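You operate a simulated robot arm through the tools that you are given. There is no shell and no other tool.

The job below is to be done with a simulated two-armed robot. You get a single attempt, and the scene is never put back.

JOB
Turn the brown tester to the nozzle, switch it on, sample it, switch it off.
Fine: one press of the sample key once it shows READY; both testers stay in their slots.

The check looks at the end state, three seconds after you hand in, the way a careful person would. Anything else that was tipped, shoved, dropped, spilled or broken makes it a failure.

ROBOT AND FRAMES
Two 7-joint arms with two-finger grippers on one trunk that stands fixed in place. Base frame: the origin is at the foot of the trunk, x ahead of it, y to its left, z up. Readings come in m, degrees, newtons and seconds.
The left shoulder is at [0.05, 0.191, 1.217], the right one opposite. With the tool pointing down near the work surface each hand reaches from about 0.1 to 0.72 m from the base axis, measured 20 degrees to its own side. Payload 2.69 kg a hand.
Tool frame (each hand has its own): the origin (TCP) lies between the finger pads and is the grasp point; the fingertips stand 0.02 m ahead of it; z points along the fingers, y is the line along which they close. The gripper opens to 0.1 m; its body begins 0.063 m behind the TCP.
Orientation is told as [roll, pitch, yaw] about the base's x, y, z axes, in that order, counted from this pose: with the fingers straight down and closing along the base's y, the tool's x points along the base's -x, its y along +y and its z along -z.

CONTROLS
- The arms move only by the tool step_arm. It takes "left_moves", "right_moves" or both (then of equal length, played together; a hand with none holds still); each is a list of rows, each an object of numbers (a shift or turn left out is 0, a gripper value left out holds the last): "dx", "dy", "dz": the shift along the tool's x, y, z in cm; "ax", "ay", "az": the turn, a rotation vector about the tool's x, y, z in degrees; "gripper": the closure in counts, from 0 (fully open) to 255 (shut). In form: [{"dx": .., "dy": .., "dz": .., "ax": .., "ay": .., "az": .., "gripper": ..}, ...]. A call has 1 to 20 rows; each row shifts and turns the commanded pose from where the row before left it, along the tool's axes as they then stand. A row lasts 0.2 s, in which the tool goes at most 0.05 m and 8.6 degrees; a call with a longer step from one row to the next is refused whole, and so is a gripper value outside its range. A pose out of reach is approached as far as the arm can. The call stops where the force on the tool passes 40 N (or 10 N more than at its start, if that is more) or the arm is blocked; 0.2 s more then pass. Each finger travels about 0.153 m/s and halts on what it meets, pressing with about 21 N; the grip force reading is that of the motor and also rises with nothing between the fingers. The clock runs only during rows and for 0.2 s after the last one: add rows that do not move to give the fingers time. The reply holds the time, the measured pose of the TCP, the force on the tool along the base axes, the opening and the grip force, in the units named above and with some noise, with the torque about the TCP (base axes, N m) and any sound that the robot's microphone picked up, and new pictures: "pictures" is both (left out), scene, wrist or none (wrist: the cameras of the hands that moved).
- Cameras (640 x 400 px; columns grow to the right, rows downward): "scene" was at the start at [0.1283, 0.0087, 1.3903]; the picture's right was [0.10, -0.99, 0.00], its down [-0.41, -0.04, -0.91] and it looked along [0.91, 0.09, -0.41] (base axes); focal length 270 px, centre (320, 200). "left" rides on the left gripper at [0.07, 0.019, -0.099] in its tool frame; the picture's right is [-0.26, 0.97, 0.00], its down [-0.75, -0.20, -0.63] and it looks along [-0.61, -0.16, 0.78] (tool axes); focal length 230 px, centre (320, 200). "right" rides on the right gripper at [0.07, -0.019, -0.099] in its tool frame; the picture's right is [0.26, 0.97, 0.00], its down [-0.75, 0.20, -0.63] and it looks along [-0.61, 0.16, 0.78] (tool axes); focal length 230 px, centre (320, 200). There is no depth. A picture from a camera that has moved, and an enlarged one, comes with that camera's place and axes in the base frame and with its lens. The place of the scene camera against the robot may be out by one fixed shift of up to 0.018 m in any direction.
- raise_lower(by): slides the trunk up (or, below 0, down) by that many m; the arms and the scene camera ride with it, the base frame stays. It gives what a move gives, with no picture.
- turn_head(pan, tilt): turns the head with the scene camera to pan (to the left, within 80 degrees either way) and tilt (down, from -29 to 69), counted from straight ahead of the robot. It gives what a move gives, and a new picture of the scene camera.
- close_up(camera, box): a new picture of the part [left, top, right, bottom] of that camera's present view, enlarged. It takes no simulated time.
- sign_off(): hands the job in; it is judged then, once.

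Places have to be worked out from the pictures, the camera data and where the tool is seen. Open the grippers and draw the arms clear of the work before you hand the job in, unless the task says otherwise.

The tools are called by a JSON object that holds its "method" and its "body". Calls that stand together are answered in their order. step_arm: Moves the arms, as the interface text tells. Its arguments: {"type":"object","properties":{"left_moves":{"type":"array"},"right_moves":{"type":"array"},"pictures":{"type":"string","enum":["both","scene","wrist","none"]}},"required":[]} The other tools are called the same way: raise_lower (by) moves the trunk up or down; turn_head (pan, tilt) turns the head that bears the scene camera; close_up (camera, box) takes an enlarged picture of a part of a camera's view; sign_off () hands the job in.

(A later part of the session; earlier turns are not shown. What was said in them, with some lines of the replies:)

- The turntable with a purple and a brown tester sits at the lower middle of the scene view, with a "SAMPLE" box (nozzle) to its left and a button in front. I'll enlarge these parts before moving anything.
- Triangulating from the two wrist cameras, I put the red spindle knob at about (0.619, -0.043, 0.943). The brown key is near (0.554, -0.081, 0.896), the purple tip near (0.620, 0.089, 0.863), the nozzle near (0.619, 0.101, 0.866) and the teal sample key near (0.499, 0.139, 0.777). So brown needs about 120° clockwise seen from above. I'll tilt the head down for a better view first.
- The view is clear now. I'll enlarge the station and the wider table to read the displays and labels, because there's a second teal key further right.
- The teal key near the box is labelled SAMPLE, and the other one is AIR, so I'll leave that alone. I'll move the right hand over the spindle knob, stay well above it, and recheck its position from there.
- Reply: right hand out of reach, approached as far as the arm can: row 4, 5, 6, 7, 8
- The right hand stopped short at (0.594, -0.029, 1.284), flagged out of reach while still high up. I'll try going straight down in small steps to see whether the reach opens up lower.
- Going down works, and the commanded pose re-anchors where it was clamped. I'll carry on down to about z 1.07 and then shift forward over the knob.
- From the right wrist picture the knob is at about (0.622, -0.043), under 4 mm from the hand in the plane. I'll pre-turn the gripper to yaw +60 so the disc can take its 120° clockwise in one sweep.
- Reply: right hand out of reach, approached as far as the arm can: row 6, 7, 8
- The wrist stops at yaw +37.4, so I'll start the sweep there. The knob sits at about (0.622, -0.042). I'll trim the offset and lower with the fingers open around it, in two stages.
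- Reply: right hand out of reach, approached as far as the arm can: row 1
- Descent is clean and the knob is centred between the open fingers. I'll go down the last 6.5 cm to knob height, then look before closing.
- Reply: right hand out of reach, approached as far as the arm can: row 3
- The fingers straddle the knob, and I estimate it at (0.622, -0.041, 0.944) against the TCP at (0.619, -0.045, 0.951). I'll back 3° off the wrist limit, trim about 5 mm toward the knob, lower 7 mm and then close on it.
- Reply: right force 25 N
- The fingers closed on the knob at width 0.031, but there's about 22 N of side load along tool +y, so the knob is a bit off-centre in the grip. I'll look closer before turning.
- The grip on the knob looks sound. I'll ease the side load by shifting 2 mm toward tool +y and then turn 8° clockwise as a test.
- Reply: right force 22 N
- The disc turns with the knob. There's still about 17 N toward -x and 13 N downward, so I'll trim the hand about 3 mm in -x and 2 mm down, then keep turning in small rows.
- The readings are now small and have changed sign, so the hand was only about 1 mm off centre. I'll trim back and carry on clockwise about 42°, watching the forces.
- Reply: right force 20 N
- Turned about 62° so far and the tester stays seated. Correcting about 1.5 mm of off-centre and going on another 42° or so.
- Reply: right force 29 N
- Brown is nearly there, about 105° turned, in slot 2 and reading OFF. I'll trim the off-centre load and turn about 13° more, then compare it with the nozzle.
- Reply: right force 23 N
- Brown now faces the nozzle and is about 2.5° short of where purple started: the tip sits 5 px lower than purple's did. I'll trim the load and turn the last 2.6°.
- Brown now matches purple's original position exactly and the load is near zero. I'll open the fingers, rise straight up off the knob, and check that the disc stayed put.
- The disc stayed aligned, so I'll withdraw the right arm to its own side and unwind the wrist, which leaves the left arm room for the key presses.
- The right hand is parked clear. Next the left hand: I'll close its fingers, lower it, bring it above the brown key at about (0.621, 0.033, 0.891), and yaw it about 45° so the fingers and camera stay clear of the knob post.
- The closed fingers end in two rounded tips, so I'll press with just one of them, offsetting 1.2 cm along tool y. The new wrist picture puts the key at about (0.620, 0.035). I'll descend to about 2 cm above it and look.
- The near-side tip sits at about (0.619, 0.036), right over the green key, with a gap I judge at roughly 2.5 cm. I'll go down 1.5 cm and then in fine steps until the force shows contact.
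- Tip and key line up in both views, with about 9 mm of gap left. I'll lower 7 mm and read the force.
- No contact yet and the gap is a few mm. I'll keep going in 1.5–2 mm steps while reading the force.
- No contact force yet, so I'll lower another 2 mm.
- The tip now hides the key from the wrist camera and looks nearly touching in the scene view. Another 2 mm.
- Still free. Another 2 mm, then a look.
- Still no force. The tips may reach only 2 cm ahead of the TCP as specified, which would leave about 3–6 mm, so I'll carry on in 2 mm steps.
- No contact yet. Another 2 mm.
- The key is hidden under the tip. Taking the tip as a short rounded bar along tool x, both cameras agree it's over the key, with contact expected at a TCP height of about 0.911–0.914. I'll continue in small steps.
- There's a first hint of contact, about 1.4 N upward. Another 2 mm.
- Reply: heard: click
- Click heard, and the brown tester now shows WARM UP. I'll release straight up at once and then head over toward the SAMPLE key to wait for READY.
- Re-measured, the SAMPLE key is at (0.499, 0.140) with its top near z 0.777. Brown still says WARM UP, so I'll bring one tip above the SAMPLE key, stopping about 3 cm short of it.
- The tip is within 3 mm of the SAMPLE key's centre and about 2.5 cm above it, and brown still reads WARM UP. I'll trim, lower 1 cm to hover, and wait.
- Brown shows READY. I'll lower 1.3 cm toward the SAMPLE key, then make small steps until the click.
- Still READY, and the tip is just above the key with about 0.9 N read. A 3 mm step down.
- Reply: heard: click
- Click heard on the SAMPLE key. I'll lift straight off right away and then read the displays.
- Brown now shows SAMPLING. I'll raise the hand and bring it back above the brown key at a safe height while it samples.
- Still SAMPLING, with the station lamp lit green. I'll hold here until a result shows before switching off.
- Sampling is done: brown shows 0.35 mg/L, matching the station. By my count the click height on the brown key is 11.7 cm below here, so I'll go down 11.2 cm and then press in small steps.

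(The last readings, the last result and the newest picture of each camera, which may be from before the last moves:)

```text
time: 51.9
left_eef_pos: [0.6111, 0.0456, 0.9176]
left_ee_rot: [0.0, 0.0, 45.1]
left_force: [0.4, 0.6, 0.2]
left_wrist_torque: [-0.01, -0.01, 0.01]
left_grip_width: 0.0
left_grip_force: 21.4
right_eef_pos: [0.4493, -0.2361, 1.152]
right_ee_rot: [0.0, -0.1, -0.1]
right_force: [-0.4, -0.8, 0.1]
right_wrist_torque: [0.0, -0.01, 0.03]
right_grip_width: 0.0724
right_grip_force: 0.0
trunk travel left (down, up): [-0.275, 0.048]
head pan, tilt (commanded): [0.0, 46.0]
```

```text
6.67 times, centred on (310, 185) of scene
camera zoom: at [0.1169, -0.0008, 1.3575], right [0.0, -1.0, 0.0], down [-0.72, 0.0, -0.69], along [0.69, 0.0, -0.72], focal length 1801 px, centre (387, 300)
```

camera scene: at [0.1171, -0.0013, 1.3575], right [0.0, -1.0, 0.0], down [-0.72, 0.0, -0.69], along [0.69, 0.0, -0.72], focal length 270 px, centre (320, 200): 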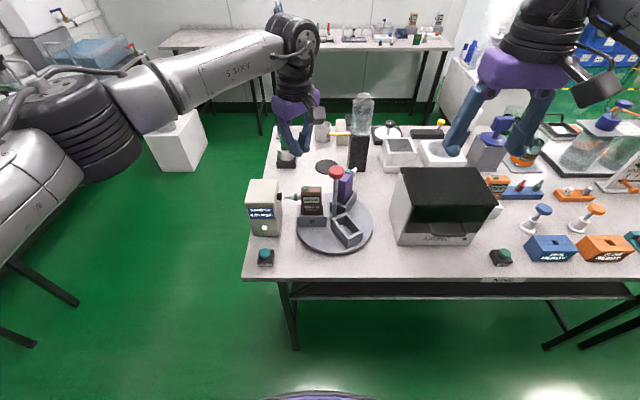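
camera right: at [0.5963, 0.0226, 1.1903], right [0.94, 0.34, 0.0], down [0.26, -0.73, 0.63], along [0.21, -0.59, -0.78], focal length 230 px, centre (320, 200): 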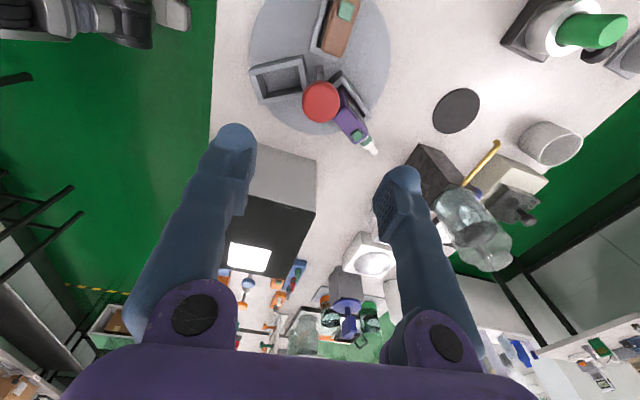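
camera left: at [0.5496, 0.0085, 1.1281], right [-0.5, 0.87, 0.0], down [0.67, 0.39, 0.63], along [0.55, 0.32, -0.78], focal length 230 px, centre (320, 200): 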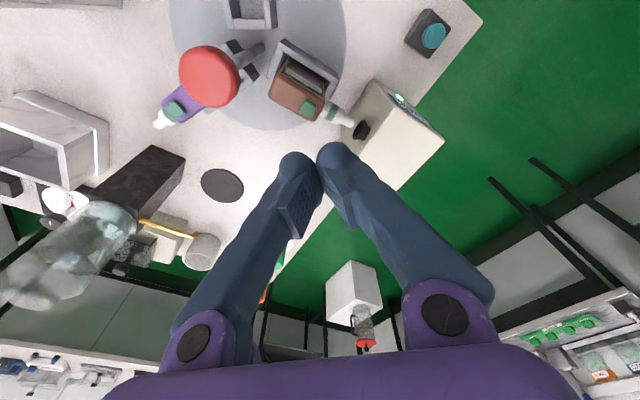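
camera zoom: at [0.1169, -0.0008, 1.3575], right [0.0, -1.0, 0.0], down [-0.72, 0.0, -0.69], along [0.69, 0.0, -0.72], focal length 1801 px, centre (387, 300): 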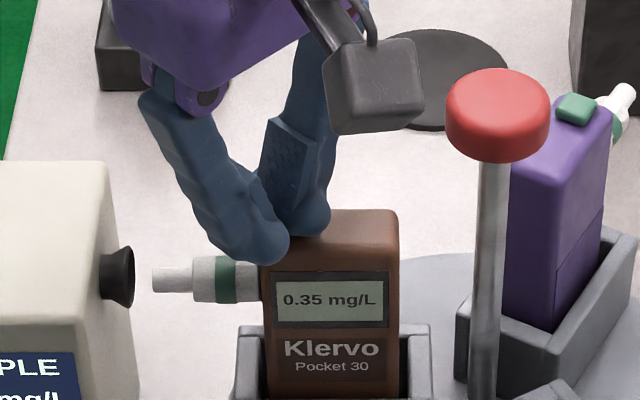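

The tip is about 5 mm above the click point and the display still reads 0.35 mg/L. Stepping down 3 mm.

{"method": "step_arm", "body": {"left_moves": [{"dz": 0.3}, {}], "pictures": "none"}}

```text
time: 52.5
left_eef_pos: [0.6121, 0.0429, 0.9144]
left_ee_rot: [-0.2, -0.1, 45.1]
left_force: [0.1, 1.0, 2.2]
left_wrist_torque: [0.03, -0.02, -0.02]
left_grip_width: 0.0
left_grip_force: 21.4
right_eef_pos: [0.4481, -0.2378, 1.1516]
right_ee_rot: [0.0, -0.1, -0.1]
right_force: [-0.3, 0.7, 0.5]
right_wrist_torque: [0.02, 0.0, 0.04]
right_grip_width: 0.0727
right_grip_force: 0.0
trunk travel left (down, up): [-0.275, 0.048]
head pan, tilt (commanded): [0.0, 46.0]
```

Contact at 2.2 N with no click yet. Another 2 mm.

{"method": "step_arm", "body": {"left_moves": [{"dz": 0.2}, {}], "pictures": "none"}}

{"method": "close_up", "body": {"camera": "scene", "box": [270, 155, 350, 215]}}

```text
time: 53.0
left_eef_pos: [0.6112, 0.0439, 0.9129]
left_ee_rot: [-0.1, -0.1, 45.1]
left_force: [-0.1, 2.5, 3.9]
left_wrist_torque: [0.05, 0.02, 0.04]
left_grip_width: 0.0
left_grip_force: 21.0
right_eef_pos: [0.4486, -0.2359, 1.1513]
right_ee_rot: [0.0, -0.1, -0.2]
right_force: [0.7, 0.3, -0.6]
right_wrist_torque: [0.01, 0.0, 0.0]
right_grip_width: 0.0724
right_grip_force: 0.0
trunk travel left (down, up): [-0.275, 0.048]
head pan, tilt (commanded): [0.0, 46.0]
heard: click
```

```text
6.67 times, centred on (310, 185) of scene
camera zoom: at [0.1165, -0.0006, 1.3576], right [0.0, -1.0, 0.0], down [-0.72, 0.0, -0.69], along [0.69, 0.0, -0.72], focal length 1801 px, centre (387, 300)
```

zoom: 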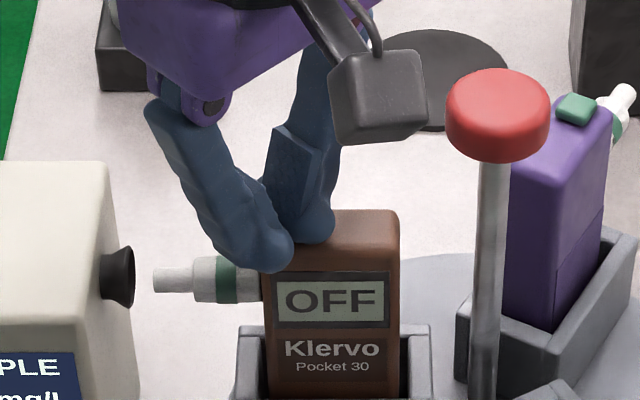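

Click heard, and the brown tester now shows OFF. I'll lift straight up, draw the left arm back to its own side, unwind the wrist and open both grippers.

{"method": "step_arm", "body": {"left_moves": [{"dz": -1.0}, {"dz": -3.0}, {"dz": -4.5}, {"dz": -4.5}, {"dz": -3.0}, {"dx": -0.6, "dy": 4.1}, {"dx": -0.6, "dy": 4.1}, {"dx": -0.6, "dy": 4.1}, {"dx": -0.6, "dy": 4.1}, {"dx": -0.6, "dy": 4.1}, {"dx": -0.6, "dy": 4.1}, {"az": 7.5}, {"az": 7.5}, {"az": 7.5}, {"az": 7.5}, {"az": 7.5}, {"az": 7.5}, {"dz": -3.0, "gripper": 0}, {"gripper": 0}, {"gripper": 0}], "right_moves": [{}, {}, {}, {}, {}, {}, {}, {}, {}, {}, {}, {}, {}, {}, {}, {}, {}, {"gripper": 0}, {"gripper": 0}, {"gripper": 0}], "pictures": "both"}}

{"method": "close_up", "body": {"camera": "scene", "box": [240, 155, 400, 275]}}

{"method": "close_up", "body": {"camera": "scene", "box": [260, 70, 640, 285]}}

```text
time: 57.2
left_eef_pos: [0.4637, 0.2434, 1.1029]
left_ee_rot: [0.0, 0.0, 0.1]
left_force: [0.2, 0.0, -0.6]
left_wrist_torque: [0.01, -0.04, 0.0]
left_grip_width: 0.0999
left_grip_force: 0.0
right_eef_pos: [0.4485, -0.2375, 1.1535]
right_ee_rot: [0.1, -0.1, -0.2]
right_force: [0.2, -0.2, -0.3]
right_wrist_torque: [0.0, -0.01, 0.0]
right_grip_width: 0.1002
right_grip_force: 0.0
trunk travel left (down, up): [-0.275, 0.048]
head pan, tilt (commanded): [0.0, 46.0]
camera scene: at [0.1169, -0.001, 1.3575], right [0.0, -1.0, 0.0], down [-0.72, 0.0, -0.69], along [0.69, 0.0, -0.72], focal length 270 px, centre (320, 200)
camera right: at [0.3792, -0.2581, 1.2506], right [-0.25, 0.97, 0.0], down [0.75, 0.2, 0.63], along [0.61, 0.16, -0.78], focal length 230 px, centre (320, 200)
camera left: at [0.3928, 0.2615, 1.2004], right [0.26, 0.97, 0.0], down [0.75, -0.2, 0.63], along [0.61, -0.16, -0.78], focal length 230 px, centre (320, 200)
```

scene: 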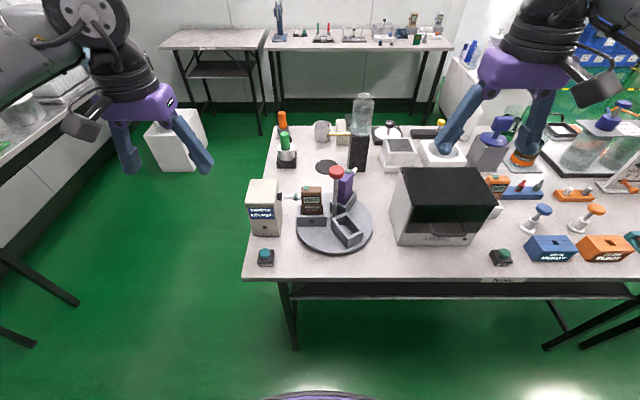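
right: 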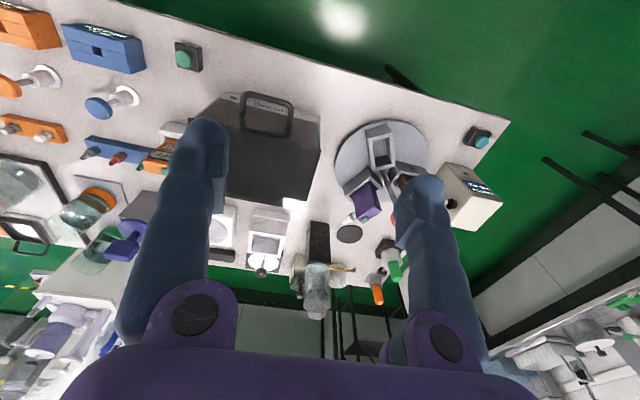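
left: 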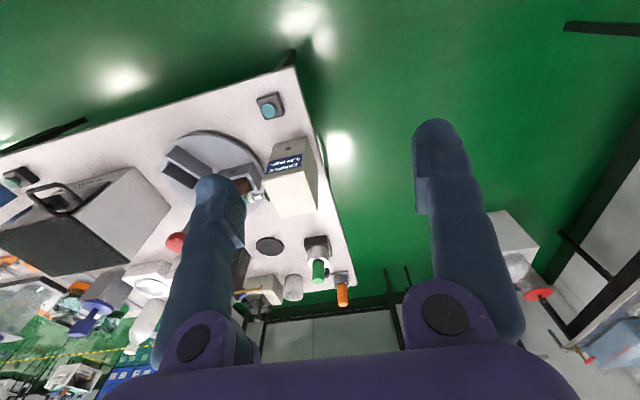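

```text
3.33 times, centred on (320, 215) of scene
camera zoom: at [0.1169, -0.001, 1.3575], right [0.0, -1.0, 0.0], down [-0.72, 0.0, -0.69], along [0.69, 0.0, -0.72], focal length 900 px, centre (320, 150)
```

zoom: 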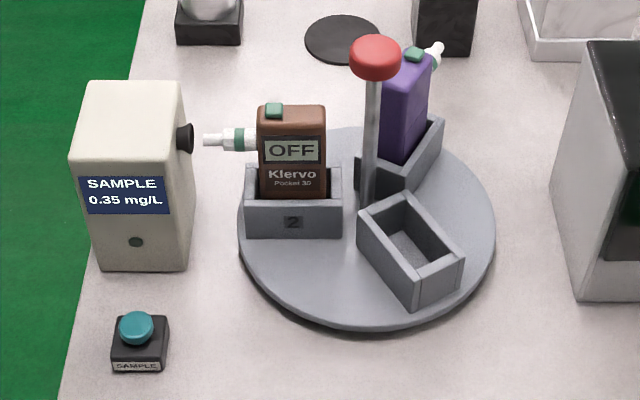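

```text
1.68 times, centred on (450, 178) of scene
camera zoom: at [0.1169, -0.001, 1.3575], right [0.0, -1.0, 0.0], down [-0.72, 0.0, -0.69], along [0.69, 0.0, -0.72], focal length 455 px, centre (101, 238)
```

zoom: 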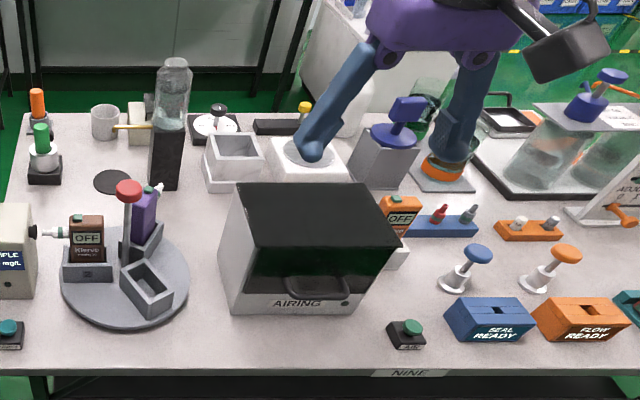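

Brown is at the nozzle in slot 2 showing OFF, and purple is still seated in slot 1. Nothing else has moved, and both arms are clear with their grippers open. The job is done, so I'm handing it in.

{"method": "sign_off", "body": {}}

```text
The job is handed in.
```

The brown tester was turned to the nozzle, switched on, sampled once and switched off, and the job is handed in. I haven't seen the check's verdict.

- **Turn:** I turned the disc 120° by its red knob. The brown tester now sits where the purple one started, lined up with the nozzle.
- **Switch on:** One press of its green key clicked, and the display went to WARM UP, then READY.
- **Sample:** I pressed the SAMPLE key once while it showed READY. The tester read 0.35 mg/L, matching the station display.
- **Switch off:** One more press of the green key clicked, and the display shows OFF.

Both testers are still in their slots. In the last pictures nothing else had moved, and both arms were clear with their grippers open. I couldn't see the purple tester's display at the end, but it read OFF at the start and I never touched its key.
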